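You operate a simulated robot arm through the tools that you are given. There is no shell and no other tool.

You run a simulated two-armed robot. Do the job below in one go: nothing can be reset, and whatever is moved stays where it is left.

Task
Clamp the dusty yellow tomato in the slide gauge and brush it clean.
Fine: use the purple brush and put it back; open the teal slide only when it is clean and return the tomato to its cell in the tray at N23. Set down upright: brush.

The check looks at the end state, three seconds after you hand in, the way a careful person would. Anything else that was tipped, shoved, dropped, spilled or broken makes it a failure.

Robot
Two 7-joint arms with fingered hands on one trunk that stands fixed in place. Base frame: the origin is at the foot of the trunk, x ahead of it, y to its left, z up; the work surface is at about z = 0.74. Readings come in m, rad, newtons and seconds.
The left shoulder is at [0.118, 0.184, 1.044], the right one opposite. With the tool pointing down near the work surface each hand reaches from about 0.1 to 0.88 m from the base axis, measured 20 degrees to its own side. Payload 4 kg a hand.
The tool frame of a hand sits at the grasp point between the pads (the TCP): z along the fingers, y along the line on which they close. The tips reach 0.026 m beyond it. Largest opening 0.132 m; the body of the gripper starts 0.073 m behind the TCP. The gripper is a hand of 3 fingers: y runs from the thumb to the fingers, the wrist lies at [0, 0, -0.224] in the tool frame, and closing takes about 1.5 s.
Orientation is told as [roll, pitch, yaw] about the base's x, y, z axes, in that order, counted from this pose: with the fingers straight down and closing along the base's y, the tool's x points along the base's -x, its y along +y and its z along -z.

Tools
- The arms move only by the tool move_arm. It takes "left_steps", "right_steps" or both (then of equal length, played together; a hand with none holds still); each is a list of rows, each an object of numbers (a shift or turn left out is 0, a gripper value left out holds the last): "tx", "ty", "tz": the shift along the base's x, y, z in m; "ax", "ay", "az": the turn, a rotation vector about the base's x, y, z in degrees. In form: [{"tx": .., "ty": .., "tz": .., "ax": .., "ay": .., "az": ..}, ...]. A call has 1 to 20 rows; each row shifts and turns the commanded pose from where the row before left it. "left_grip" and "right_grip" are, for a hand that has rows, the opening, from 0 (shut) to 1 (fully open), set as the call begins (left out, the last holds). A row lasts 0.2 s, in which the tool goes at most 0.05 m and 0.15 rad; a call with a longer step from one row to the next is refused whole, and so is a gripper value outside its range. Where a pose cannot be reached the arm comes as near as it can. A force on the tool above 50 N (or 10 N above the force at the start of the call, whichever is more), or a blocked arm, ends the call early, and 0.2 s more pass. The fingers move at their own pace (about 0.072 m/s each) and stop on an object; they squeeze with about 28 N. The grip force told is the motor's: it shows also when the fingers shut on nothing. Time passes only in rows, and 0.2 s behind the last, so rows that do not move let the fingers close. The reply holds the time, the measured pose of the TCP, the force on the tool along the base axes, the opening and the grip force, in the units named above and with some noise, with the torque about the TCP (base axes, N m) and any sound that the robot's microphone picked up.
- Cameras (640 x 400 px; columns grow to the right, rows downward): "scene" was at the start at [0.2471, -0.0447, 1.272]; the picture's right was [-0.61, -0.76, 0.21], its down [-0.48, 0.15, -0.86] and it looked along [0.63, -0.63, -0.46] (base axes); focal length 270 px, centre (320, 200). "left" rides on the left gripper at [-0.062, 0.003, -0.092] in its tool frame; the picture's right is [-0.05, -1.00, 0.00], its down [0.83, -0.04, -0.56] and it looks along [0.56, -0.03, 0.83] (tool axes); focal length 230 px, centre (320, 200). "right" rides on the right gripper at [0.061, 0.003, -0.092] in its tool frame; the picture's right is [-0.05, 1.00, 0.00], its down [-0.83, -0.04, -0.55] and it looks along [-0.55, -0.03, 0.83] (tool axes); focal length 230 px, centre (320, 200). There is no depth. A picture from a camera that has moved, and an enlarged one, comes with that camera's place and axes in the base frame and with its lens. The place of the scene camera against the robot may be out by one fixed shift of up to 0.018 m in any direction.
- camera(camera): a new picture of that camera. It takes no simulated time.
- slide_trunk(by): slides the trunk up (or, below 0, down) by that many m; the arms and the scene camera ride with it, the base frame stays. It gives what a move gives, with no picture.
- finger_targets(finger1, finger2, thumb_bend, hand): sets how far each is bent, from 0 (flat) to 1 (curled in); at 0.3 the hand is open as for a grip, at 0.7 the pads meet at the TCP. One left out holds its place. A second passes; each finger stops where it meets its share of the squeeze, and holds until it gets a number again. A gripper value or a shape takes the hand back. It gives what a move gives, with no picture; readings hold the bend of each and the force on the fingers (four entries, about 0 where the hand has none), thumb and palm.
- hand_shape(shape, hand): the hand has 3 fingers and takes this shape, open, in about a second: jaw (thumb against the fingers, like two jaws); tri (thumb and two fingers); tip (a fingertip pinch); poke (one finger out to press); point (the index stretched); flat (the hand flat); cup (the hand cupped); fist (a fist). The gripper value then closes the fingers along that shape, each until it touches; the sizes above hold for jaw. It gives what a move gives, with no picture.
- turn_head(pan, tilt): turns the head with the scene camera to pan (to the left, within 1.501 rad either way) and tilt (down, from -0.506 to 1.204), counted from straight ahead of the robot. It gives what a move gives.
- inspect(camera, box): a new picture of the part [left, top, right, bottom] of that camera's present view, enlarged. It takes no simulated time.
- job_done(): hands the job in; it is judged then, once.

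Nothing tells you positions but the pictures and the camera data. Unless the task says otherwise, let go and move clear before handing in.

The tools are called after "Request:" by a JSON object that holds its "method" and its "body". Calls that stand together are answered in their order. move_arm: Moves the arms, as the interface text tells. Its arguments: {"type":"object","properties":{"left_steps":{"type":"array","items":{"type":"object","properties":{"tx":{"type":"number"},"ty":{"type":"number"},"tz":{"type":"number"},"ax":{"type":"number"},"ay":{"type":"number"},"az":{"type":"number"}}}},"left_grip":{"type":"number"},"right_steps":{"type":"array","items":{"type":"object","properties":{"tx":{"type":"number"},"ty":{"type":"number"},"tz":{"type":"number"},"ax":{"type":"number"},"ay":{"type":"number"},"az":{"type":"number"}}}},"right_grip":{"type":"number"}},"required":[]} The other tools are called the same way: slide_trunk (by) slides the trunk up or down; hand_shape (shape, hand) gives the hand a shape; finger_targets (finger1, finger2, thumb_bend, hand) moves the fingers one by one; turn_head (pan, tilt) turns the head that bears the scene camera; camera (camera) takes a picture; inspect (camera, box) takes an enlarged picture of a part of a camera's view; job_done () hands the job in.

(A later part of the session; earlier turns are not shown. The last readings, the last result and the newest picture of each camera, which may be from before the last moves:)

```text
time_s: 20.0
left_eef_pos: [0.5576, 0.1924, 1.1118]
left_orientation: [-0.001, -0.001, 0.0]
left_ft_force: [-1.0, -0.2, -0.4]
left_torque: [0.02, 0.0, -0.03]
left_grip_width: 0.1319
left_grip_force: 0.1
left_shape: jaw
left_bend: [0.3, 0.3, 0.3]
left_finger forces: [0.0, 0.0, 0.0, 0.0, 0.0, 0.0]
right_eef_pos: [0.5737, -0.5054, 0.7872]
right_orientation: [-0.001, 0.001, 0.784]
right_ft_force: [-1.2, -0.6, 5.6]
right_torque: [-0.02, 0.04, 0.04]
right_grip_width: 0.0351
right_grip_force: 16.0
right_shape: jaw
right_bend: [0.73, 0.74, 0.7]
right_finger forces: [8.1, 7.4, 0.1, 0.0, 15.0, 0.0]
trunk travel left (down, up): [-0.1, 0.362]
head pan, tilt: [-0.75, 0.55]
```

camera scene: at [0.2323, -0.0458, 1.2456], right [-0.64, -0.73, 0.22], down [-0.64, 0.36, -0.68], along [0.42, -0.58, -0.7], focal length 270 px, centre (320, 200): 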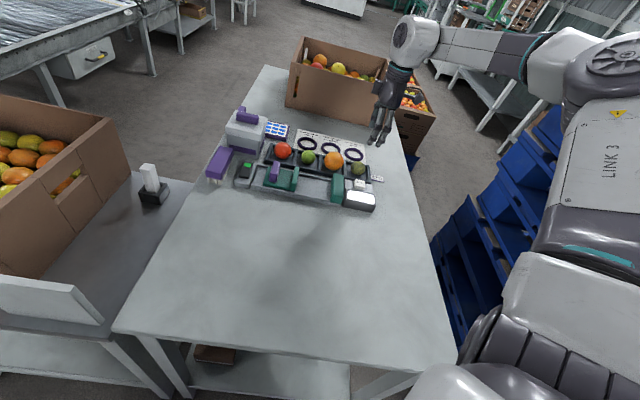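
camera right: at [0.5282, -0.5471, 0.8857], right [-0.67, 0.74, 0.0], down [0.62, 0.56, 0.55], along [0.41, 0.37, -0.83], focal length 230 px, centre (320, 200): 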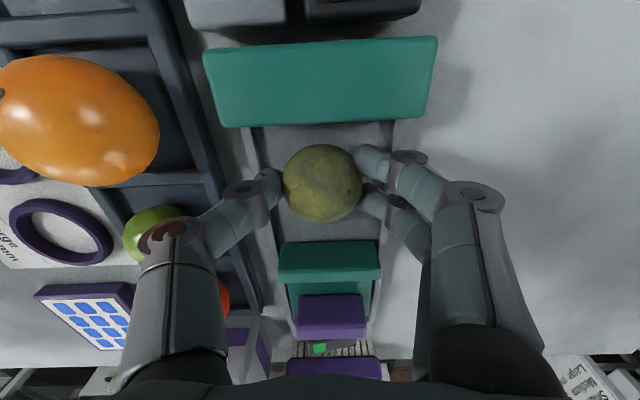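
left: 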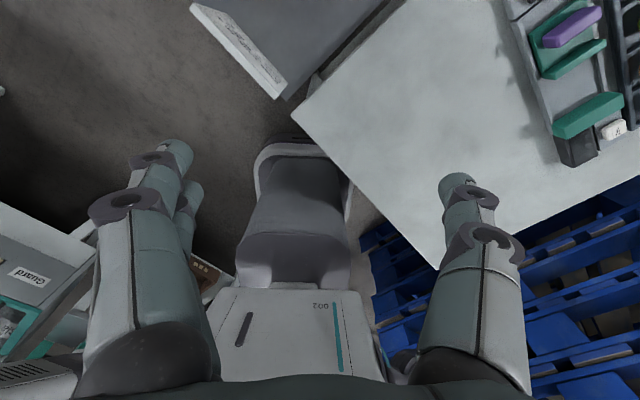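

The tomato has touched the gauge floor (5.6 N). I'll relieve half a millimetre and open the fingers gently.

Request:
{"method": "move_arm", "body": {"right_steps": [{"tz": 0.0005}, {}]}}

Request:
{"method": "move_arm", "body": {"right_steps": [{}, {}, {}, {}], "right_grip": 0.5}}

Request:
{"method": "inspect", "body": {"camera": "right", "box": [200, 60, 440, 260]}}

```text
time_s: 20.6
left_eef_pos: [0.5556, 0.1908, 1.1107]
left_orientation: [-0.001, -0.001, 0.0]
left_ft_force: [0.8, 0.4, -0.6]
left_torque: [0.02, 0.02, -0.02]
left_grip_width: 0.1319
left_grip_force: 0.1
left_shape: jaw
left_bend: [0.3, 0.3, 0.3]
left_finger forces: [0.0, 0.1, 0.1, 0.0, 0.0, 0.0]
right_eef_pos: [0.573, -0.5046, 0.7874]
right_orientation: [0.0, 0.0, 0.786]
right_ft_force: [0.2, -0.6, 3.7]
right_torque: [0.02, 0.01, 0.01]
right_grip_width: 0.0349
right_grip_force: 16.3
right_shape: jaw
right_bend: [0.73, 0.74, 0.7]
right_finger forces: [7.8, 7.4, 0.0, 0.1, 15.4, 0.1]
trunk travel left (down, up): [-0.1, 0.362]
head pan, tilt: [-0.75, 0.55]
```

```text
time_s: 21.6
left_eef_pos: [0.5565, 0.1918, 1.1112]
left_orientation: [0.001, 0.002, 0.0]
left_ft_force: [0.9, 0.0, -0.7]
left_torque: [0.0, -0.03, -0.03]
left_grip_width: 0.1319
left_grip_force: 0.1
left_shape: jaw
left_bend: [0.3, 0.3, 0.3]
left_finger forces: [0.0, 0.1, 0.0, 0.0, 0.0, 0.0]
right_eef_pos: [0.5734, -0.5047, 0.7873]
right_orientation: [-0.002, 0.001, 0.786]
right_ft_force: [0.0, 0.2, 0.8]
right_torque: [0.02, -0.04, 0.0]
right_grip_width: 0.0654
right_grip_force: 0.0
right_shape: jaw
right_bend: [0.73, 0.73, 0.7]
right_finger forces: [0.0, 0.1, 0.1, 0.0, 0.0, 0.0]
trunk travel left (down, up): [-0.1, 0.362]
head pan, tilt: [-0.75, 0.55]
```

```text
2.00 times, centred on (320, 160) of right
camera zoom: at [0.5283, -0.5464, 0.8805], right [-0.67, 0.74, 0.0], down [0.62, 0.56, 0.55], along [0.41, 0.37, -0.83], focal length 460 px, centre (320, 280)
```

zoom: 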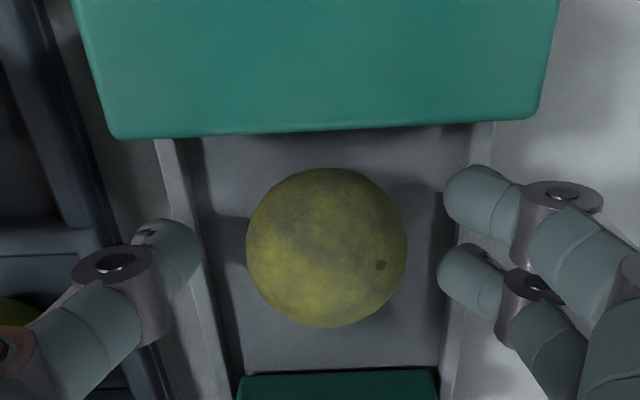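

The tomato sits free and centred between the jaws. I'll raise straight up, then check it hasn't rolled.

Request:
{"method": "move_arm", "body": {"right_steps": [{"tz": 0.01}, {"tz": 0.02}, {"tz": 0.03}, {"tz": 0.04}, {}]}}

Request:
{"method": "camera", "body": {"camera": "right"}}

Request:
{"method": "inspect", "body": {"camera": "right", "box": [250, 180, 390, 320]}}

```text
time_s: 22.8
left_eef_pos: [0.5571, 0.1911, 1.1103]
left_orientation: [0.002, 0.002, 0.001]
left_ft_force: [-0.4, -0.2, -1.0]
left_torque: [0.05, 0.02, 0.0]
left_grip_width: 0.1319
left_grip_force: 0.1
left_shape: jaw
left_bend: [0.3, 0.3, 0.3]
left_finger forces: [0.0, 0.0, 0.0, 0.0, 0.1, 0.0]
right_eef_pos: [0.5721, -0.5054, 0.8894]
right_orientation: [0.001, 0.0, 0.785]
right_ft_force: [-0.3, 0.4, 0.1]
right_torque: [0.02, -0.02, -0.02]
right_grip_width: 0.0655
right_grip_force: 0.1
right_shape: jaw
right_bend: [0.73, 0.73, 0.7]
right_finger forces: [0.0, 0.0, 0.0, 0.1, 0.1, 0.0]
trunk travel left (down, up): [-0.1, 0.362]
head pan, tilt: [-0.75, 0.55]
```

```text
taken
camera right: at [0.5268, -0.5463, 0.9823], right [-0.67, 0.74, 0.0], down [0.62, 0.56, 0.55], along [0.41, 0.37, -0.83], focal length 230 px, centre (320, 200)
```

right: 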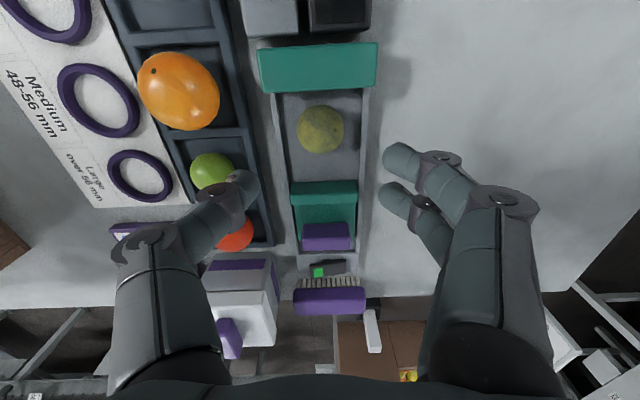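

```text
2.86 times, centred on (320, 250) of right
camera zoom: at [0.5268, -0.5463, 0.9823], right [-0.67, 0.74, 0.0], down [0.62, 0.56, 0.55], along [0.41, 0.37, -0.83], focal length 657 px, centre (320, 57)
```

zoom: 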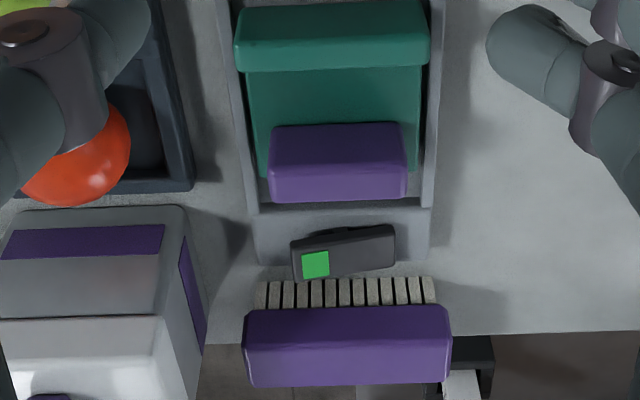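

The tomato stayed put. Next I'll go over the purple slide handle, centred about u=0.1755, v=−0.763 along the gauge, yawed to −45° so the fingers close along the slide direction.

Request:
{"method": "move_arm", "body": {"right_steps": [{"tx": 0.0076, "ty": 0.0075, "az": -7.5}, {"tx": 0.0076, "ty": 0.0075, "az": -7.5}, {"tx": 0.0076, "ty": 0.0075, "az": -7.5}, {"tx": 0.0076, "ty": 0.0075, "az": -7.5}, {"tx": 0.0076, "ty": 0.0075, "az": -7.5}, {"tx": 0.0076, "ty": 0.0075, "az": -7.5}, {"tx": 0.0076, "ty": 0.0075, "az": -7.5}, {"tx": 0.0076, "ty": 0.0075, "az": -7.5}, {"tx": 0.0076, "ty": 0.0075, "az": -7.5}, {"tx": 0.0076, "ty": 0.0075, "az": -7.5}, {"tx": 0.0076, "ty": 0.0075, "az": -7.5}, {"tx": 0.0076, "ty": 0.0075, "az": -7.5}, {}], "right_grip": 0.4}}

Request:
{"method": "camera", "body": {"camera": "right"}}

Request:
{"method": "inspect", "body": {"camera": "right", "box": [220, 60, 420, 220]}}

```text
time_s: 25.6
left_eef_pos: [0.5572, 0.1923, 1.1119]
left_orientation: [-0.001, 0.001, 0.0]
left_ft_force: [0.2, -0.2, 0.6]
left_torque: [0.01, 0.0, 0.02]
left_grip_width: 0.1321
left_grip_force: 0.0
left_shape: jaw
left_bend: [0.3, 0.3, 0.3]
left_finger forces: [0.0, 0.0, 0.0, 0.0, 0.0, 0.0]
right_eef_pos: [0.6639, -0.415, 0.8882]
right_orientation: [0.0, -0.001, -0.785]
right_ft_force: [0.2, -0.1, -0.7]
right_torque: [0.02, -0.01, 0.0]
right_grip_width: 0.0534
right_grip_force: 0.0
right_shape: jaw
right_bend: [0.73, 0.73, 0.7]
right_finger forces: [0.0, 0.0, 0.1, 0.0, 0.0, 0.0]
trunk travel left (down, up): [-0.1, 0.362]
head pan, tilt: [-0.75, 0.55]
```

```text
taken
camera right: at [0.6237, -0.3698, 0.9812], right [0.74, 0.67, 0.0], down [0.56, -0.62, 0.55], along [0.37, -0.41, -0.83], focal length 230 px, centre (320, 200)
```

right: 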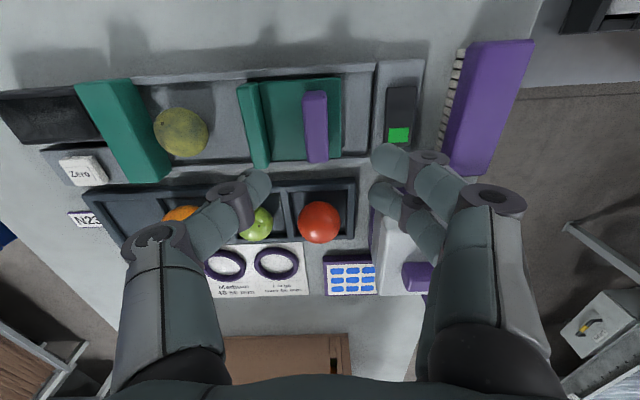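

```text
2.50 times, centred on (320, 140) of right
camera zoom: at [0.6237, -0.3698, 0.9812], right [0.74, 0.67, 0.0], down [0.56, -0.62, 0.55], along [0.37, -0.41, -0.83], focal length 575 px, centre (320, 350)
```

zoom: 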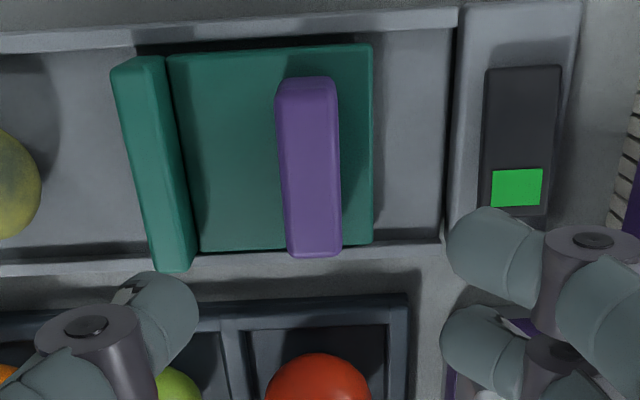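

The handle is centred at u≈0.1735, about 2 mm off my hand, so I'll correct that. Then I'll descend to z≈0.796 so the tips stay clear of the carriage plate.

Request:
{"method": "move_arm", "body": {"right_steps": [{"tx": -0.0014, "ty": -0.0014, "tz": -0.02}, {"tz": -0.03}, {"tz": -0.025}, {"tz": -0.012}, {"tz": -0.005}, {}]}}

Request:
{"method": "camera", "body": {"camera": "right"}}

Request:
{"method": "inspect", "body": {"camera": "scene", "box": [200, 120, 350, 220]}}

```text
time_s: 27.0
left_eef_pos: [0.5564, 0.1914, 1.1114]
left_orientation: [0.0, 0.003, -0.001]
left_ft_force: [0.4, 0.0, -0.1]
left_torque: [0.01, -0.04, -0.03]
left_grip_width: 0.132
left_grip_force: 0.0
left_shape: jaw
left_bend: [0.3, 0.3, 0.3]
left_finger forces: [0.1, 0.1, 0.1, 0.0, 0.0, 0.0]
right_eef_pos: [0.6621, -0.4189, 0.7966]
right_orientation: [0.001, -0.001, -0.786]
right_ft_force: [-0.4, 0.2, 0.6]
right_torque: [-0.01, -0.02, -0.02]
right_grip_width: 0.0532
right_grip_force: 0.0
right_shape: jaw
right_bend: [0.73, 0.73, 0.7]
right_finger forces: [0.1, 0.0, 0.0, 0.0, 0.0, 0.0]
trunk travel left (down, up): [-0.1, 0.362]
head pan, tilt: [-0.75, 0.55]
```

```text
taken
camera right: at [0.6221, -0.3726, 0.8893], right [0.74, 0.67, 0.0], down [0.56, -0.62, 0.56], along [0.37, -0.41, -0.83], focal length 230 px, centre (320, 200)
```

right: 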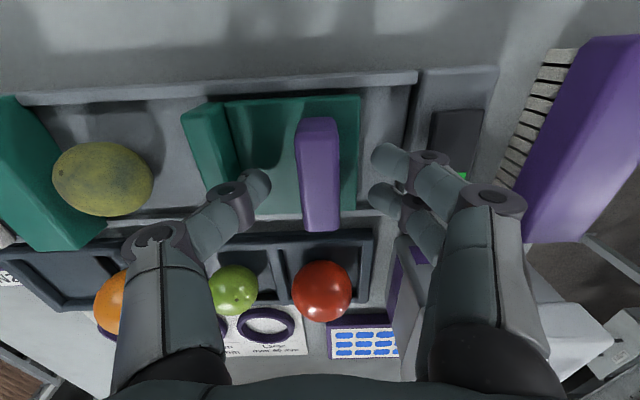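

```text
4.00 times, centred on (275, 170) of scene
camera zoom: at [0.2321, -0.0455, 1.2456], right [-0.64, -0.73, 0.22], down [-0.64, 0.36, -0.68], along [0.42, -0.58, -0.7], focal length 1081 px, centre (500, 320)
```

zoom: 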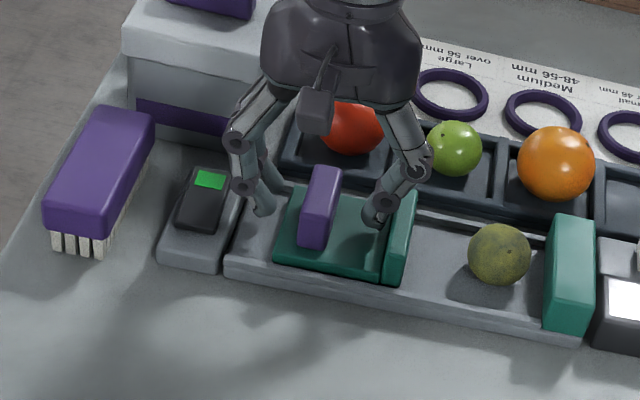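

The fingers straddle the handle evenly. I'll close on it.

Request:
{"method": "move_arm", "body": {"right_steps": [{}, {}, {}, {}, {}], "right_grip": 0.0}}

Request:
{"method": "camera", "body": {"camera": "right"}}

```text
time_s: 28.2
left_eef_pos: [0.5578, 0.1915, 1.112]
left_orientation: [0.0, 0.002, 0.0]
left_ft_force: [0.6, 0.0, -0.1]
left_torque: [0.0, 0.02, -0.02]
left_grip_width: 0.132
left_grip_force: 0.0
left_shape: jaw
left_bend: [0.3, 0.3, 0.3]
left_finger forces: [0.1, 0.1, 0.0, 0.0, 0.0, 0.0]
right_eef_pos: [0.6614, -0.4176, 0.7969]
right_orientation: [0.001, 0.001, -0.786]
right_ft_force: [-0.5, 0.2, -1.1]
right_torque: [0.04, -0.02, 0.0]
right_grip_width: 0.0144
right_grip_force: 28.0
right_shape: jaw
right_bend: [0.72, 0.72, 0.7]
right_finger forces: [12.5, 12.5, 0.0, 0.0, 24.8, 0.0]
trunk travel left (down, up): [-0.1, 0.362]
head pan, tilt: [-0.75, 0.55]
```

```text
taken
camera right: at [0.6222, -0.3727, 0.8891], right [0.74, 0.67, 0.0], down [0.56, -0.62, 0.55], along [0.37, -0.41, -0.83], focal length 230 px, centre (320, 200)
```

right: 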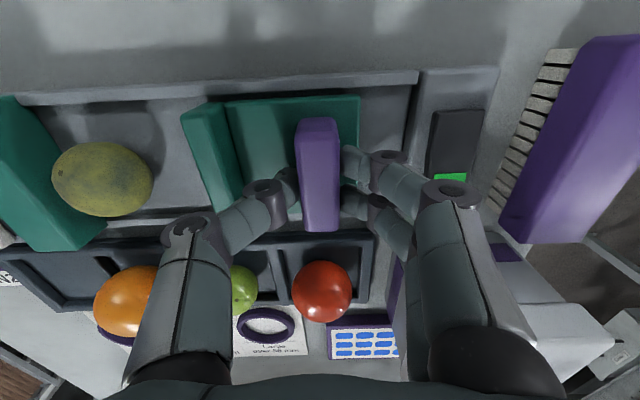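

Gripped with 28 N. I'll slide the carriage 30 mm toward the fixed jaw along −u and watch the force.

Request:
{"method": "move_arm", "body": {"right_steps": [{"tx": -0.0035, "ty": -0.0035}, {"tx": -0.0035, "ty": -0.0035}, {"tx": -0.0035, "ty": -0.0035}, {"tx": -0.0035, "ty": -0.0035}, {"tx": -0.0035, "ty": -0.0035}, {"tx": -0.0035, "ty": -0.0035}, {}]}}

Request:
{"method": "camera", "body": {"camera": "right"}}

Request:
{"method": "inspect", "body": {"camera": "scene", "box": [220, 120, 370, 220]}}

```text
time_s: 29.8
left_eef_pos: [0.5562, 0.1912, 1.1119]
left_orientation: [0.0, 0.003, 0.001]
left_ft_force: [-0.2, -0.2, -0.5]
left_torque: [0.03, -0.01, 0.01]
left_grip_width: 0.1318
left_grip_force: 0.0
left_shape: jaw
left_bend: [0.3, 0.3, 0.3]
left_finger forces: [0.0, 0.1, 0.0, 0.1, 0.0, 0.0]
right_eef_pos: [0.6421, -0.4385, 0.7963]
right_orientation: [-0.001, 0.001, -0.785]
right_ft_force: [1.2, -0.9, -0.3]
right_torque: [0.03, -0.07, 0.0]
right_grip_width: 0.0147
right_grip_force: 28.2
right_shape: jaw
right_bend: [0.72, 0.72, 0.7]
right_finger forces: [13.2, 13.2, 0.0, 0.1, 25.9, 0.0]
trunk travel left (down, up): [-0.1, 0.362]
head pan, tilt: [-0.75, 0.55]
```

```text
taken
camera right: at [0.6014, -0.3932, 0.8889], right [0.74, 0.67, 0.0], down [0.56, -0.62, 0.55], along [0.37, -0.41, -0.83], focal length 230 px, centre (320, 200)
```

right: 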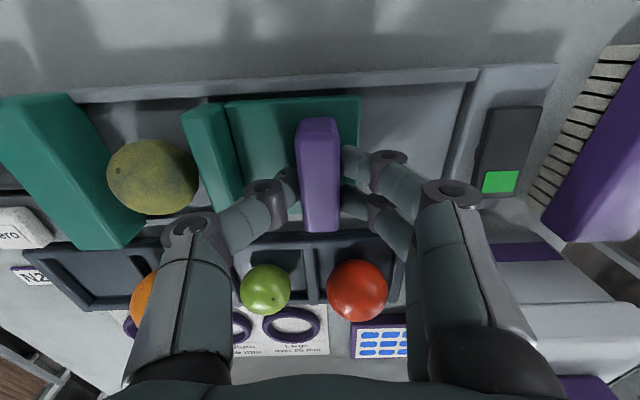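

```text
4.00 times, centred on (295, 170) of scene
camera zoom: at [0.2324, -0.0456, 1.2456], right [-0.64, -0.73, 0.22], down [-0.64, 0.36, -0.68], along [0.42, -0.58, -0.7], focal length 1081 px, centre (420, 320)
```

zoom: 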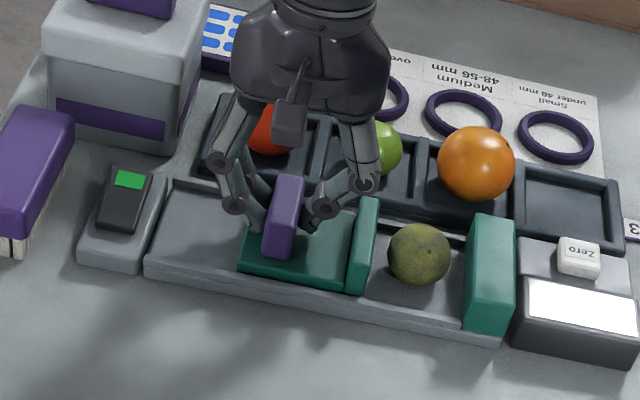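

The carriage slides freely with the hand. Continuing slowly to bring the jaw to the tomato.

Request:
{"method": "move_arm", "body": {"right_steps": [{"tx": -0.0021, "ty": -0.0021}, {"tx": -0.0021, "ty": -0.0021}, {"tx": -0.0021, "ty": -0.0021}, {"tx": -0.0021, "ty": -0.0021}, {"tx": -0.0021, "ty": -0.0021}, {"tx": -0.0018, "ty": -0.0018}, {}]}}

Request:
{"method": "camera", "body": {"camera": "right"}}

Request:
{"method": "inspect", "body": {"camera": "scene", "box": [270, 140, 370, 220]}}

```text
time_s: 31.4
left_eef_pos: [0.5564, 0.1911, 1.1109]
left_orientation: [0.0, 0.0, -0.001]
left_ft_force: [-0.5, 0.1, 0.3]
left_torque: [0.0, 0.05, -0.01]
left_grip_width: 0.1316
left_grip_force: 0.1
left_shape: jaw
left_bend: [0.3, 0.3, 0.3]
left_finger forces: [0.1, 0.0, 0.0, 0.0, 0.0, 0.1]
right_eef_pos: [0.6296, -0.4499, 0.7958]
right_orientation: [0.0, 0.002, -0.785]
right_ft_force: [1.1, 0.7, 0.2]
right_torque: [-0.01, -0.08, -0.02]
right_grip_width: 0.0146
right_grip_force: 27.9
right_shape: jaw
right_bend: [0.72, 0.72, 0.7]
right_finger forces: [13.4, 13.5, 0.0, 0.1, 25.4, 0.0]
trunk travel left (down, up): [-0.1, 0.362]
head pan, tilt: [-0.75, 0.55]
```

```text
taken
camera right: at [0.5897, -0.405, 0.889], right [0.74, 0.67, 0.0], down [0.56, -0.62, 0.55], along [0.37, -0.41, -0.83], focal length 230 px, centre (320, 200)
```

right: 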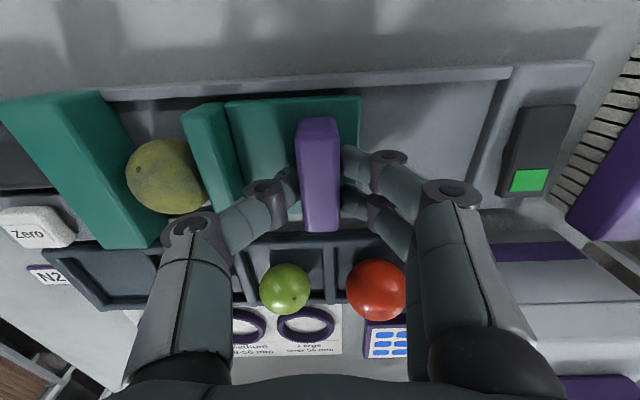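

```text
5.00 times, centred on (320, 180) of scene
camera zoom: at [0.2325, -0.0456, 1.2455], right [-0.64, -0.73, 0.22], down [-0.64, 0.36, -0.68], along [0.42, -0.58, -0.7], focal length 1352 px, centre (320, 300)
```

zoom: 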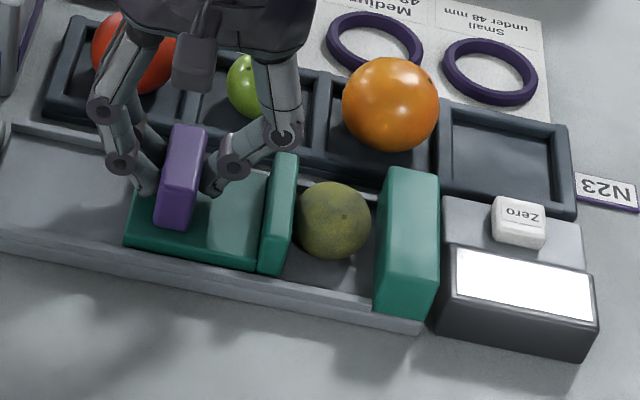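

The moving jaw has reached the tomato and is rolling it toward the fixed jaw. I'll creep in small steps and watch for the clamping force.

Request:
{"method": "move_arm", "body": {"right_steps": [{"tx": -0.0014, "ty": -0.0014}, {"tx": -0.0014, "ty": -0.0014}, {"tx": -0.0014, "ty": -0.0014}, {}]}}

Request:
{"method": "inspect", "body": {"camera": "scene", "box": [270, 140, 370, 220]}}

```text
time_s: 32.4
left_eef_pos: [0.5574, 0.1913, 1.112]
left_orientation: [0.001, 0.003, 0.0]
left_ft_force: [1.2, -0.4, 0.1]
left_torque: [0.03, -0.05, 0.0]
left_grip_width: 0.132
left_grip_force: 0.1
left_shape: jaw
left_bend: [0.3, 0.3, 0.3]
left_finger forces: [0.0, 0.1, 0.0, 0.1, 0.0, 0.1]
right_eef_pos: [0.6256, -0.4548, 0.7953]
right_orientation: [0.0, 0.0, -0.785]
right_ft_force: [3.7, -1.8, 1.3]
right_torque: [0.01, -0.07, 0.01]
right_grip_width: 0.0144
right_grip_force: 28.2
right_shape: jaw
right_bend: [0.72, 0.72, 0.7]
right_finger forces: [13.7, 13.7, 0.0, 0.0, 25.5, 0.0]
trunk travel left (down, up): [-0.1, 0.362]
head pan, tilt: [-0.75, 0.55]
```

```text
5.00 times, centred on (320, 180) of scene
camera zoom: at [0.2325, -0.0456, 1.2456], right [-0.64, -0.73, 0.22], down [-0.64, 0.36, -0.68], along [0.42, -0.58, -0.7], focal length 1352 px, centre (320, 300)
```

zoom: 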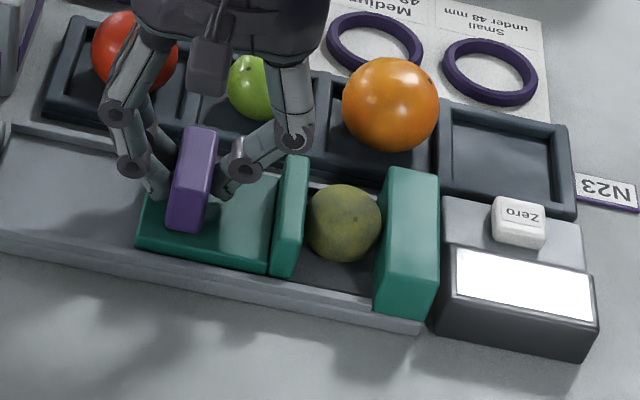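

Request:
{"method": "move_arm", "body": {"right_steps": [{"tx": -0.0008, "ty": -0.0008}, {"tx": -0.0008, "ty": -0.0008}, {}]}}

Request:
{"method": "inspect", "body": {"camera": "scene", "box": [270, 140, 370, 220]}}

Request:
{"method": "camera", "body": {"camera": "right"}}

```text
time_s: 33.2
left_eef_pos: [0.5573, 0.1922, 1.1122]
left_orientation: [0.001, 0.002, 0.001]
left_ft_force: [0.2, -0.3, 0.3]
left_torque: [-0.01, -0.01, -0.02]
left_grip_width: 0.1321
left_grip_force: 0.1
left_shape: jaw
left_bend: [0.3, 0.3, 0.3]
left_finger forces: [0.0, 0.1, 0.0, 0.0, 0.1, 0.1]
right_eef_pos: [0.6243, -0.4545, 0.7951]
right_orientation: [0.002, 0.0, -0.786]
right_ft_force: [7.1, 3.6, 1.3]
right_torque: [0.08, -0.17, -0.02]
right_grip_width: 0.0144
right_grip_force: 28.7
right_shape: jaw
right_bend: [0.72, 0.72, 0.7]
right_finger forces: [15.9, 15.8, 0.0, 0.0, 24.0, 0.0]
trunk travel left (down, up): [-0.1, 0.362]
head pan, tilt: [-0.75, 0.55]
```

```text
5.00 times, centred on (320, 180) of scene
camera zoom: at [0.2329, -0.045, 1.2455], right [-0.64, -0.73, 0.22], down [-0.64, 0.36, -0.68], along [0.42, -0.58, -0.7], focal length 1352 px, centre (320, 300)
```

zoom: 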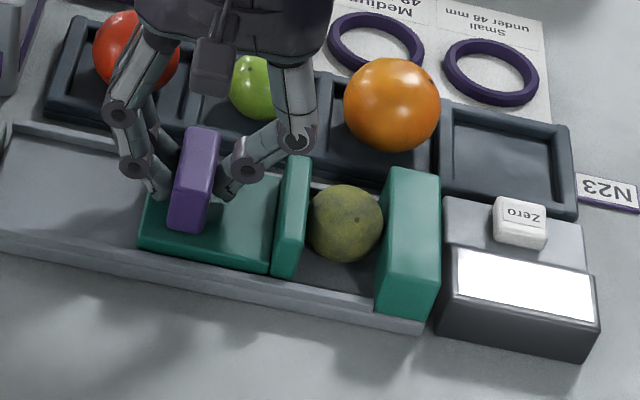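

```text
taken
camera right: at [0.5844, -0.4099, 0.8888], right [0.74, 0.67, 0.0], down [0.56, -0.62, 0.56], along [0.37, -0.41, -0.83], focal length 230 px, centre (320, 200)
```

right: 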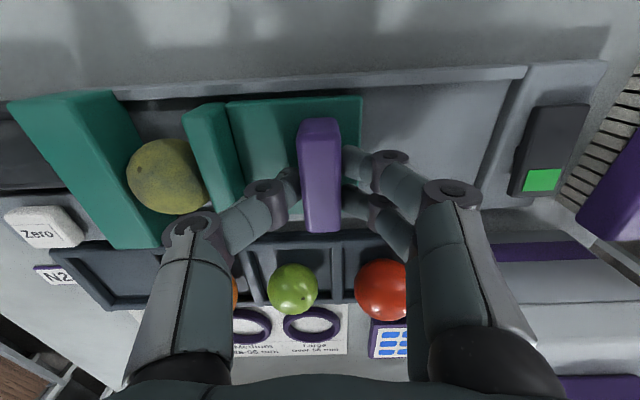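

Resistance has risen to about 8 N along the slide, so the tomato is between both jaws. One more small push to firm the clamp.

Request:
{"method": "move_arm", "body": {"right_steps": [{"tx": -0.0007, "ty": -0.0007}, {}]}}

```text
time_s: 33.8
left_eef_pos: [0.5585, 0.1912, 1.1112]
left_orientation: [-0.002, 0.0, 0.0]
left_ft_force: [0.4, -0.1, 0.0]
left_torque: [-0.04, -0.04, 0.01]
left_grip_width: 0.1319
left_grip_force: 0.0
left_shape: jaw
left_bend: [0.3, 0.3, 0.3]
left_finger forces: [0.0, 0.0, 0.0, 0.0, 0.0, 0.1]
right_eef_pos: [0.624, -0.4549, 0.7951]
right_orientation: [-0.001, 0.001, -0.787]
right_ft_force: [11.6, 4.6, 1.0]
right_torque: [0.15, -0.27, -0.04]
right_grip_width: 0.0144
right_grip_force: 28.1
right_shape: jaw
right_bend: [0.72, 0.72, 0.7]
right_finger forces: [16.8, 16.7, 0.0, 0.0, 22.5, 0.1]
trunk travel left (down, up): [-0.1, 0.362]
head pan, tilt: [-0.75, 0.55]
```

The clamp force is now about 12 N, which is firm without crushing. I'll release the handle and rise, then check that it holds.

Request:
{"method": "move_arm", "body": {"right_steps": [{}, {}, {}, {}], "right_grip": 0.4}}

Request:
{"method": "move_arm", "body": {"right_steps": [{"tz": 0.01}, {"tz": 0.02}, {"tz": 0.03}, {"tz": 0.03}, {}]}}

Request:
{"method": "camera", "body": {"camera": "right"}}

Request:
{"method": "inspect", "body": {"camera": "scene", "box": [200, 130, 370, 220]}}

```text
time_s: 34.8
left_eef_pos: [0.5562, 0.1903, 1.1113]
left_orientation: [-0.001, 0.0, 0.0]
left_ft_force: [-0.2, -0.6, 0.5]
left_torque: [0.02, -0.04, -0.04]
left_grip_width: 0.1319
left_grip_force: 0.1
left_shape: jaw
left_bend: [0.3, 0.3, 0.3]
left_finger forces: [0.0, 0.0, 0.0, 0.0, 0.1, 0.1]
right_eef_pos: [0.622, -0.4572, 0.7956]
right_orientation: [0.0, 0.001, -0.786]
right_ft_force: [2.1, 1.4, 0.1]
right_torque: [-0.01, 0.01, -0.02]
right_grip_width: 0.0509
right_grip_force: 0.2
right_shape: jaw
right_bend: [0.73, 0.73, 0.7]
right_finger forces: [0.0, 0.1, 0.0, 0.0, 1.4, 0.0]
trunk travel left (down, up): [-0.1, 0.362]
head pan, tilt: [-0.75, 0.55]
```

```text
time_s: 36.0
left_eef_pos: [0.5564, 0.1893, 1.1107]
left_orientation: [-0.001, 0.002, 0.0]
left_ft_force: [0.0, 0.3, -0.4]
left_torque: [0.0, 0.05, 0.01]
left_grip_width: 0.132
left_grip_force: 0.1
left_shape: jaw
left_bend: [0.3, 0.3, 0.3]
left_finger forces: [0.0, 0.0, 0.0, 0.1, 0.1, 0.0]
right_eef_pos: [0.6241, -0.4573, 0.8857]
right_orientation: [-0.002, 0.001, -0.785]
right_ft_force: [0.4, -0.2, -0.6]
right_torque: [0.0, 0.01, 0.0]
right_grip_width: 0.052
right_grip_force: 0.1
right_shape: jaw
right_bend: [0.73, 0.73, 0.7]
right_finger forces: [0.0, 0.0, 0.1, 0.0, 0.0, 0.0]
trunk travel left (down, up): [-0.1, 0.362]
head pan, tilt: [-0.75, 0.55]
```

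```text
taken
camera right: at [0.5834, -0.4115, 0.9789], right [0.74, 0.67, 0.0], down [0.56, -0.62, 0.55], along [0.37, -0.41, -0.83], focal length 230 px, centre (320, 200)
```

right: 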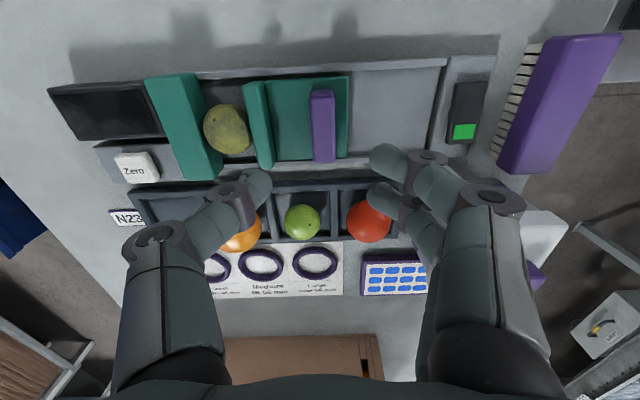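

```text
3.76 times, centred on (285, 175) of scene
camera zoom: at [0.2327, -0.0457, 1.2454], right [-0.64, -0.73, 0.22], down [-0.64, 0.36, -0.68], along [0.42, -0.58, -0.7], focal length 1018 px, centre (452, 294)
```

zoom: 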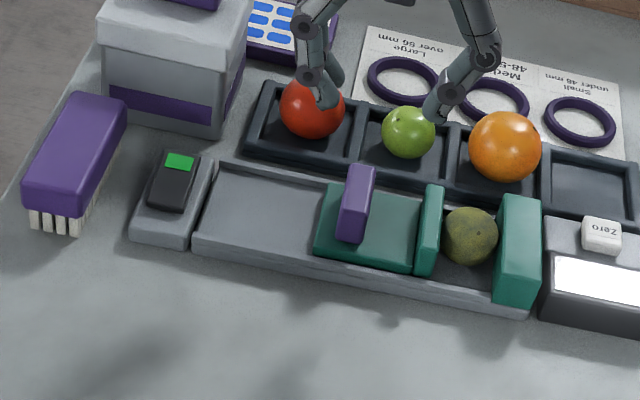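

Request:
{"method": "inspect", "body": {"camera": "right", "box": [130, 60, 290, 200]}}

Request:
{"method": "inspect", "body": {"camera": "scene", "box": [295, 165, 355, 215]}}

Request:
{"method": "inspect", "body": {"camera": "right", "box": [480, 20, 640, 190]}}

```text
2.86 times, centred on (210, 130) of right
camera zoom: at [0.5834, -0.4115, 0.9789], right [0.74, 0.67, 0.0], down [0.56, -0.62, 0.55], along [0.37, -0.41, -0.83], focal length 657 px, centre (634, 400)
```

zoom: 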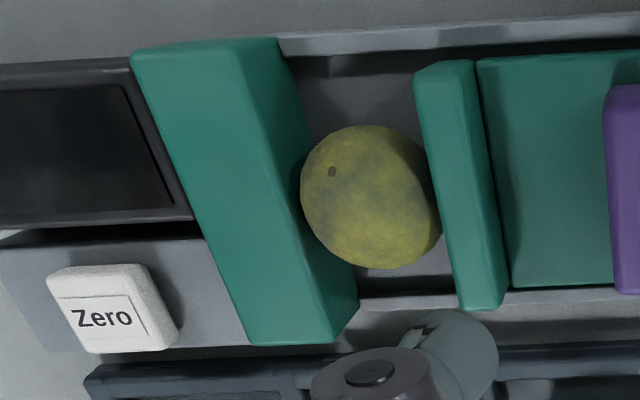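

```text
8.00 times, centred on (325, 190) of scene
camera zoom: at [0.2327, -0.0457, 1.2454], right [-0.64, -0.73, 0.22], down [-0.64, 0.36, -0.68], along [0.42, -0.58, -0.7], focal length 2162 px, centre (280, 280)
```

zoom: 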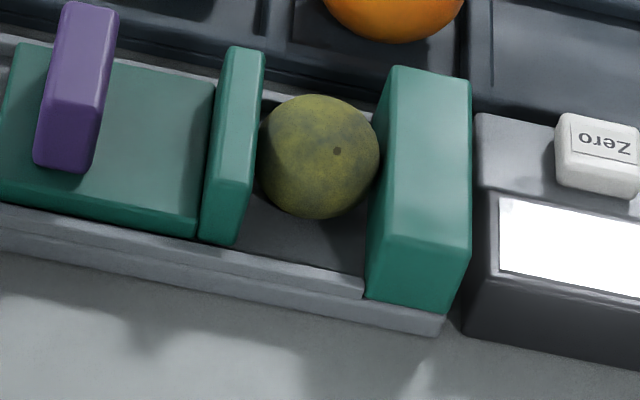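

```text
2.35 times, centred on (560, 105) of right
camera zoom: at [0.5834, -0.4115, 0.9789], right [0.74, 0.67, 0.0], down [0.56, -0.62, 0.55], along [0.37, -0.41, -0.83], focal length 541 px, centre (-245, 424)
```

zoom: 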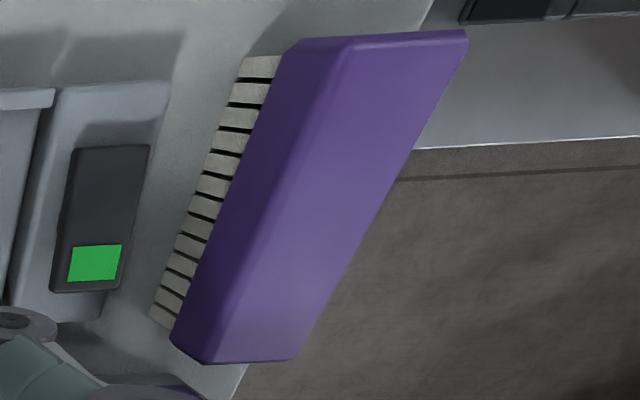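

The tomato is held on both sides at about (u 0.035, v −0.760). Next I'll hover above the brush for an overhead check before grasping.

Request:
{"method": "move_arm", "body": {"right_steps": [{"tx": 0.0255, "ty": 0.0274, "tz": 0.01}, {"tx": 0.0255, "ty": 0.0274, "tz": 0.01}, {"tx": 0.0255, "ty": 0.0274}, {"tx": 0.0255, "ty": 0.0274}, {"tx": 0.0255, "ty": 0.0274}, {}, {}], "right_grip": 0.55}}

Request:
{"method": "camera", "body": {"camera": "right"}}

Request:
{"method": "inspect", "body": {"camera": "right", "box": [220, 60, 420, 220]}}

Request:
{"method": "camera", "body": {"camera": "scene"}}

```text
time_s: 37.6
left_eef_pos: [0.5578, 0.1897, 1.1115]
left_orientation: [0.0, 0.002, 0.0]
left_ft_force: [0.4, 0.7, 0.4]
left_torque: [0.01, 0.03, -0.01]
left_grip_width: 0.1318
left_grip_force: 0.0
left_shape: jaw
left_bend: [0.3, 0.3, 0.3]
left_finger forces: [0.1, 0.1, 0.0, 0.0, 0.0, 0.1]
right_eef_pos: [0.7512, -0.3195, 0.9049]
right_orientation: [0.0, -0.001, -0.788]
right_ft_force: [0.2, 0.0, 0.7]
right_torque: [-0.01, -0.03, -0.02]
right_grip_width: 0.0722
right_grip_force: 0.0
right_shape: jaw
right_bend: [0.72, 0.72, 0.7]
right_finger forces: [0.1, 0.0, 0.0, 0.0, 0.0, 0.0]
trunk travel left (down, up): [-0.1, 0.362]
head pan, tilt: [-0.75, 0.55]
```

```text
taken
camera right: at [0.7109, -0.2748, 0.9982], right [0.74, 0.67, 0.0], down [0.56, -0.62, 0.55], along [0.37, -0.41, -0.83], focal length 230 px, centre (320, 200)
```

right: 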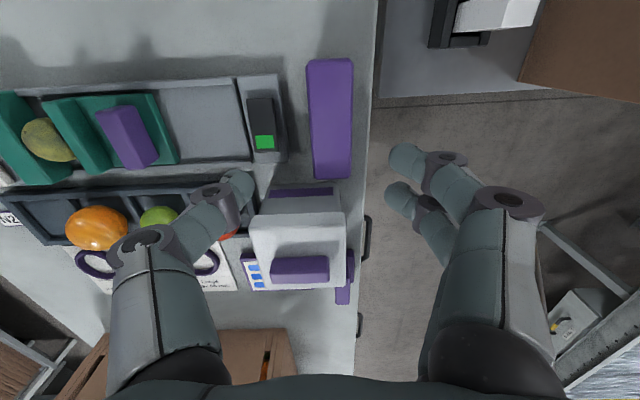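

```text
2.50 times, centred on (320, 140) of right
camera zoom: at [0.7109, -0.2748, 0.9982], right [0.74, 0.67, 0.0], down [0.56, -0.62, 0.55], along [0.37, -0.41, -0.83], focal length 575 px, centre (320, 350)
```

zoom: 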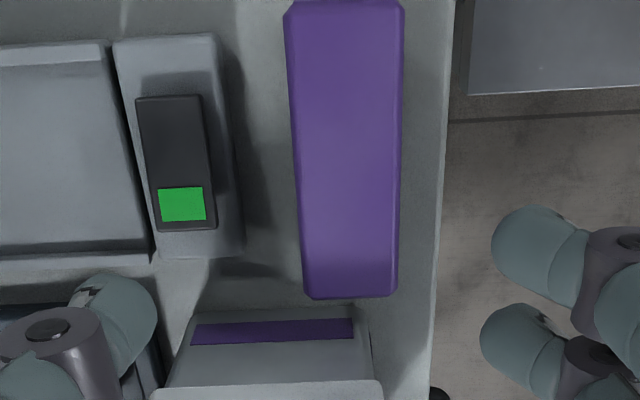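

```text
taken
camera scene: at [0.2325, -0.0454, 1.2456], right [-0.64, -0.73, 0.22], down [-0.64, 0.36, -0.68], along [0.42, -0.58, -0.7], focal length 270 px, centre (320, 200)
```

scene: 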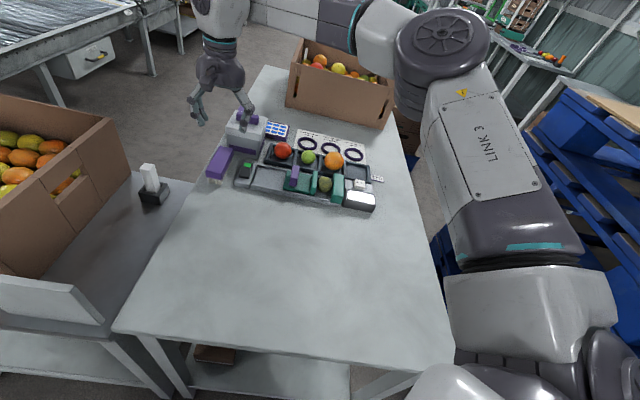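

Overhead view: the brush is centred about u=0.315, v=−0.7615, 40 mm wide with its top near z=0.78. I'll centre on it, narrow the opening to about 60 mm so the thumb clears the green switch block, and descend to z≈0.785.

Request:
{"method": "move_arm", "body": {"right_steps": [{"tx": 0.01, "ty": 0.0037}, {"tz": -0.03}, {"tz": -0.03}, {"tz": -0.02}, {}], "right_grip": 0.46}}

Request:
{"method": "camera", "body": {"camera": "right"}}

Request:
{"method": "inspect", "body": {"camera": "scene", "box": [170, 80, 300, 210]}}

```text
time_s: 38.8
left_eef_pos: [0.5561, 0.1912, 1.1112]
left_orientation: [0.001, 0.0, -0.001]
left_ft_force: [-0.6, -0.7, -0.3]
left_torque: [0.01, 0.01, -0.04]
left_grip_width: 0.1319
left_grip_force: 0.1
left_shape: jaw
left_bend: [0.3, 0.3, 0.3]
left_finger forces: [0.0, 0.1, 0.0, 0.1, 0.0, 0.1]
right_eef_pos: [0.7608, -0.3169, 0.8253]
right_orientation: [0.0, -0.001, -0.786]
right_ft_force: [0.7, 0.0, 0.3]
right_torque: [0.0, 0.05, 0.01]
right_grip_width: 0.0615
right_grip_force: 0.1
right_shape: jaw
right_bend: [0.73, 0.73, 0.7]
right_finger forces: [0.0, 0.0, 0.0, 0.0, 0.0, 0.0]
trunk travel left (down, up): [-0.1, 0.362]
head pan, tilt: [-0.75, 0.55]
```

```text
taken
camera right: at [0.7197, -0.271, 0.9189], right [0.74, 0.67, 0.0], down [0.56, -0.62, 0.56], along [0.37, -0.41, -0.83], focal length 230 px, centre (320, 200)
```

right: 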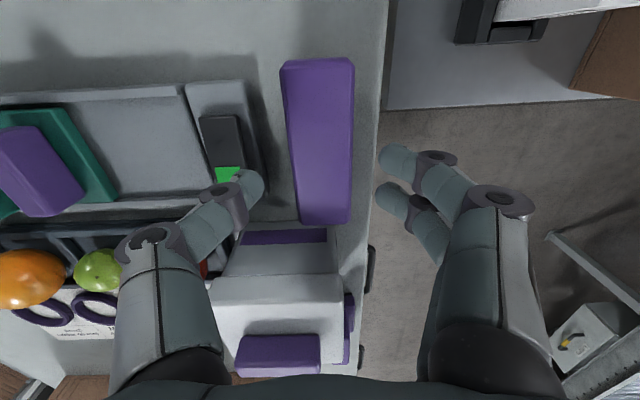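

```text
3.08 times, centred on (235, 145) of scene
camera zoom: at [0.2319, -0.0454, 1.2458], right [-0.64, -0.73, 0.22], down [-0.64, 0.36, -0.68], along [0.42, -0.58, -0.7], focal length 832 px, centre (582, 369)
```

zoom: 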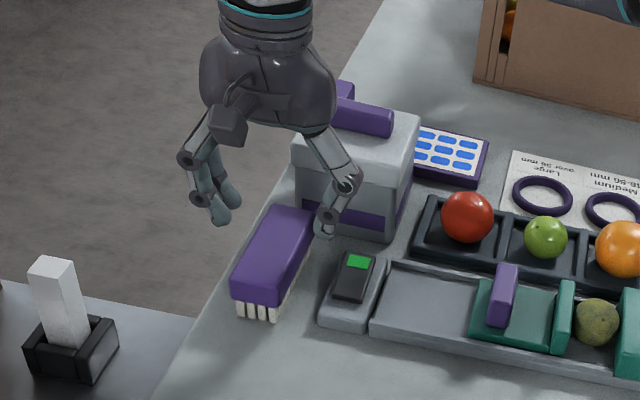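

Centred on the brush. Descending the last 40 mm and then closing.

Request:
{"method": "move_arm", "body": {"right_steps": [{"tz": -0.02}, {"tz": -0.013}, {"tz": -0.006}, {}]}}

Request:
{"method": "camera", "body": {"camera": "right"}}

Request:
{"method": "inspect", "body": {"camera": "scene", "box": [190, 110, 290, 210]}}

```text
time_s: 39.8
left_eef_pos: [0.5569, 0.1917, 1.1107]
left_orientation: [0.003, 0.002, -0.001]
left_ft_force: [0.6, 0.1, 0.0]
left_torque: [-0.01, -0.02, 0.04]
left_grip_width: 0.1318
left_grip_force: 0.0
left_shape: jaw
left_bend: [0.3, 0.3, 0.3]
left_finger forces: [0.0, 0.0, 0.1, 0.0, 0.0, 0.1]
right_eef_pos: [0.7604, -0.3166, 0.7871]
right_orientation: [0.002, 0.001, -0.785]
right_ft_force: [-0.9, 0.1, -0.4]
right_torque: [0.03, -0.01, 0.03]
right_grip_width: 0.0614
right_grip_force: 0.1
right_shape: jaw
right_bend: [0.73, 0.73, 0.7]
right_finger forces: [0.0, 0.0, 0.0, 0.0, 0.1, 0.1]
trunk travel left (down, up): [-0.1, 0.362]
head pan, tilt: [-0.75, 0.55]
```

```text
taken
camera right: at [0.7202, -0.2713, 0.8801], right [0.74, 0.67, 0.0], down [0.56, -0.62, 0.55], along [0.37, -0.41, -0.83], focal length 230 px, centre (320, 200)
```

right: 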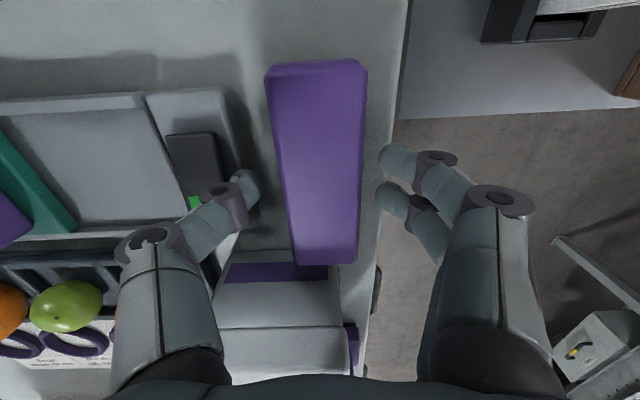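

```text
4.00 times, centred on (240, 160) of scene
camera zoom: at [0.2322, -0.0455, 1.2456], right [-0.64, -0.73, 0.22], down [-0.64, 0.36, -0.68], along [0.42, -0.58, -0.7], focal length 1081 px, centre (640, 360)
```

zoom: 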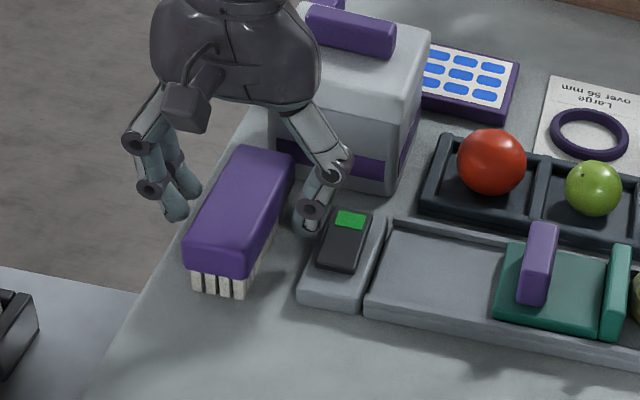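

Request:
{"method": "move_arm", "body": {"right_steps": [{"tz": -0.001}, {}, {}, {}, {}], "right_grip": 0.1}}

Request:
{"method": "camera", "body": {"camera": "right"}}

Request:
{"method": "inspect", "body": {"camera": "scene", "box": [190, 110, 290, 210]}}

```text
time_s: 41.0
left_eef_pos: [0.5569, 0.1914, 1.1124]
left_orientation: [0.0, 0.002, 0.001]
left_ft_force: [0.6, 0.1, -0.3]
left_torque: [0.03, 0.0, 0.01]
left_grip_width: 0.1321
left_grip_force: 0.1
left_shape: jaw
left_bend: [0.3, 0.3, 0.3]
left_finger forces: [0.2, 0.0, 0.0, 0.0, 0.0, 0.0]
right_eef_pos: [0.7613, -0.3169, 0.7853]
right_orientation: [-0.001, 0.0, -0.784]
right_ft_force: [-0.6, -1.3, 0.1]
right_torque: [0.02, -0.02, 0.02]
right_grip_width: 0.034
right_grip_force: 28.0
right_shape: jaw
right_bend: [0.73, 0.73, 0.7]
right_finger forces: [12.7, 12.6, 0.0, 0.0, 25.3, 0.0]
trunk travel left (down, up): [-0.1, 0.362]
head pan, tilt: [-0.75, 0.55]
```

```text
taken
camera right: at [0.7201, -0.2712, 0.8789], right [0.74, 0.67, 0.0], down [0.56, -0.62, 0.55], along [0.37, -0.41, -0.83], focal length 230 px, centre (320, 200)
```

right: 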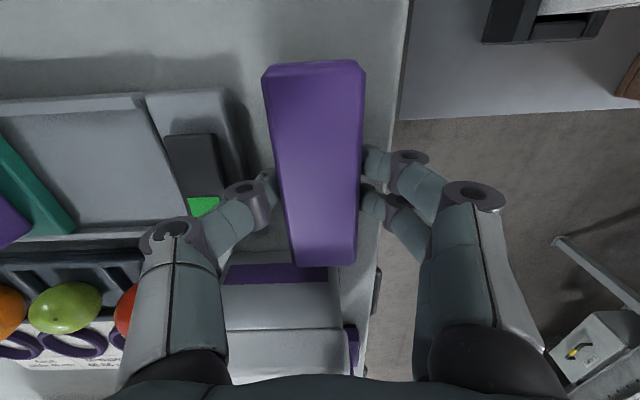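

```text
4.00 times, centred on (240, 160) of scene
camera zoom: at [0.2322, -0.0455, 1.2456], right [-0.64, -0.73, 0.22], down [-0.64, 0.36, -0.68], along [0.42, -0.58, -0.7], focal length 1081 px, centre (640, 360)
```

zoom: 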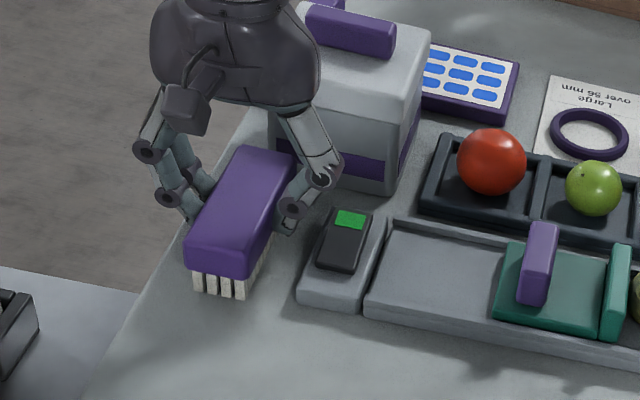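

The brush is gripped at 28 N. Its home TCP pose is about (0.761, −0.317, 0.7855). Lifting straight up.

Request:
{"method": "move_arm", "body": {"right_steps": [{"tz": 0.005}, {"tz": 0.015}, {"tz": 0.03}, {"tz": 0.03}, {"tz": 0.02}, {}]}}

Request:
{"method": "camera", "body": {"camera": "right"}}

Request:
{"method": "inspect", "body": {"camera": "scene", "box": [180, 70, 300, 210]}}

```text
time_s: 42.4
left_eef_pos: [0.5581, 0.1924, 1.1107]
left_orientation: [0.002, 0.001, 0.001]
left_ft_force: [-0.2, -0.7, -0.2]
left_torque: [-0.01, -0.01, -0.01]
left_grip_width: 0.1317
left_grip_force: 0.1
left_shape: jaw
left_bend: [0.3, 0.3, 0.3]
left_finger forces: [0.1, 0.0, 0.0, 0.0, 0.0, 0.0]
right_eef_pos: [0.7604, -0.3179, 0.8854]
right_orientation: [0.0, 0.002, -0.786]
right_ft_force: [-0.7, -0.4, -0.4]
right_torque: [0.0, 0.01, -0.03]
right_grip_width: 0.0342
right_grip_force: 27.9
right_shape: jaw
right_bend: [0.73, 0.73, 0.7]
right_finger forces: [12.7, 12.7, 0.0, 0.0, 25.4, 0.0]
trunk travel left (down, up): [-0.1, 0.362]
head pan, tilt: [-0.75, 0.55]
```

```text
taken
camera right: at [0.7208, -0.2717, 0.9789], right [0.74, 0.67, 0.0], down [0.56, -0.62, 0.55], along [0.37, -0.41, -0.83], focal length 230 px, centre (320, 200)
```

right: 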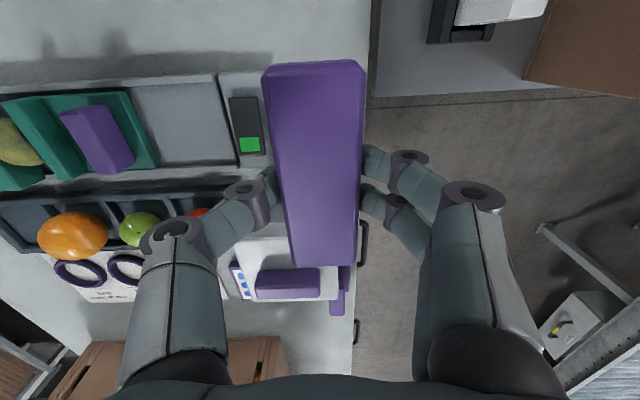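

```text
2.86 times, centred on (240, 140) of scene
camera zoom: at [0.2326, -0.0456, 1.2455], right [-0.64, -0.73, 0.22], down [-0.64, 0.36, -0.68], along [0.42, -0.58, -0.7], focal length 772 px, centre (549, 371)
```

zoom: 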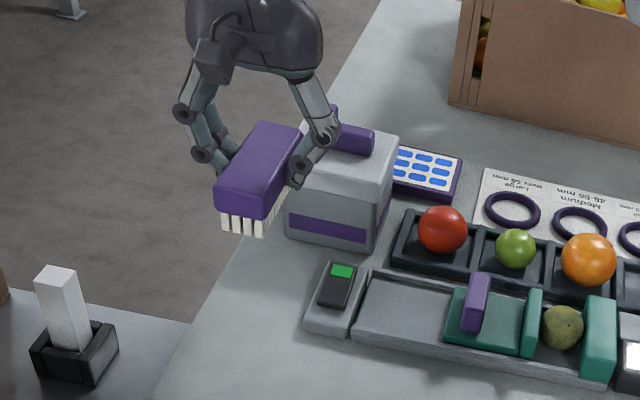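

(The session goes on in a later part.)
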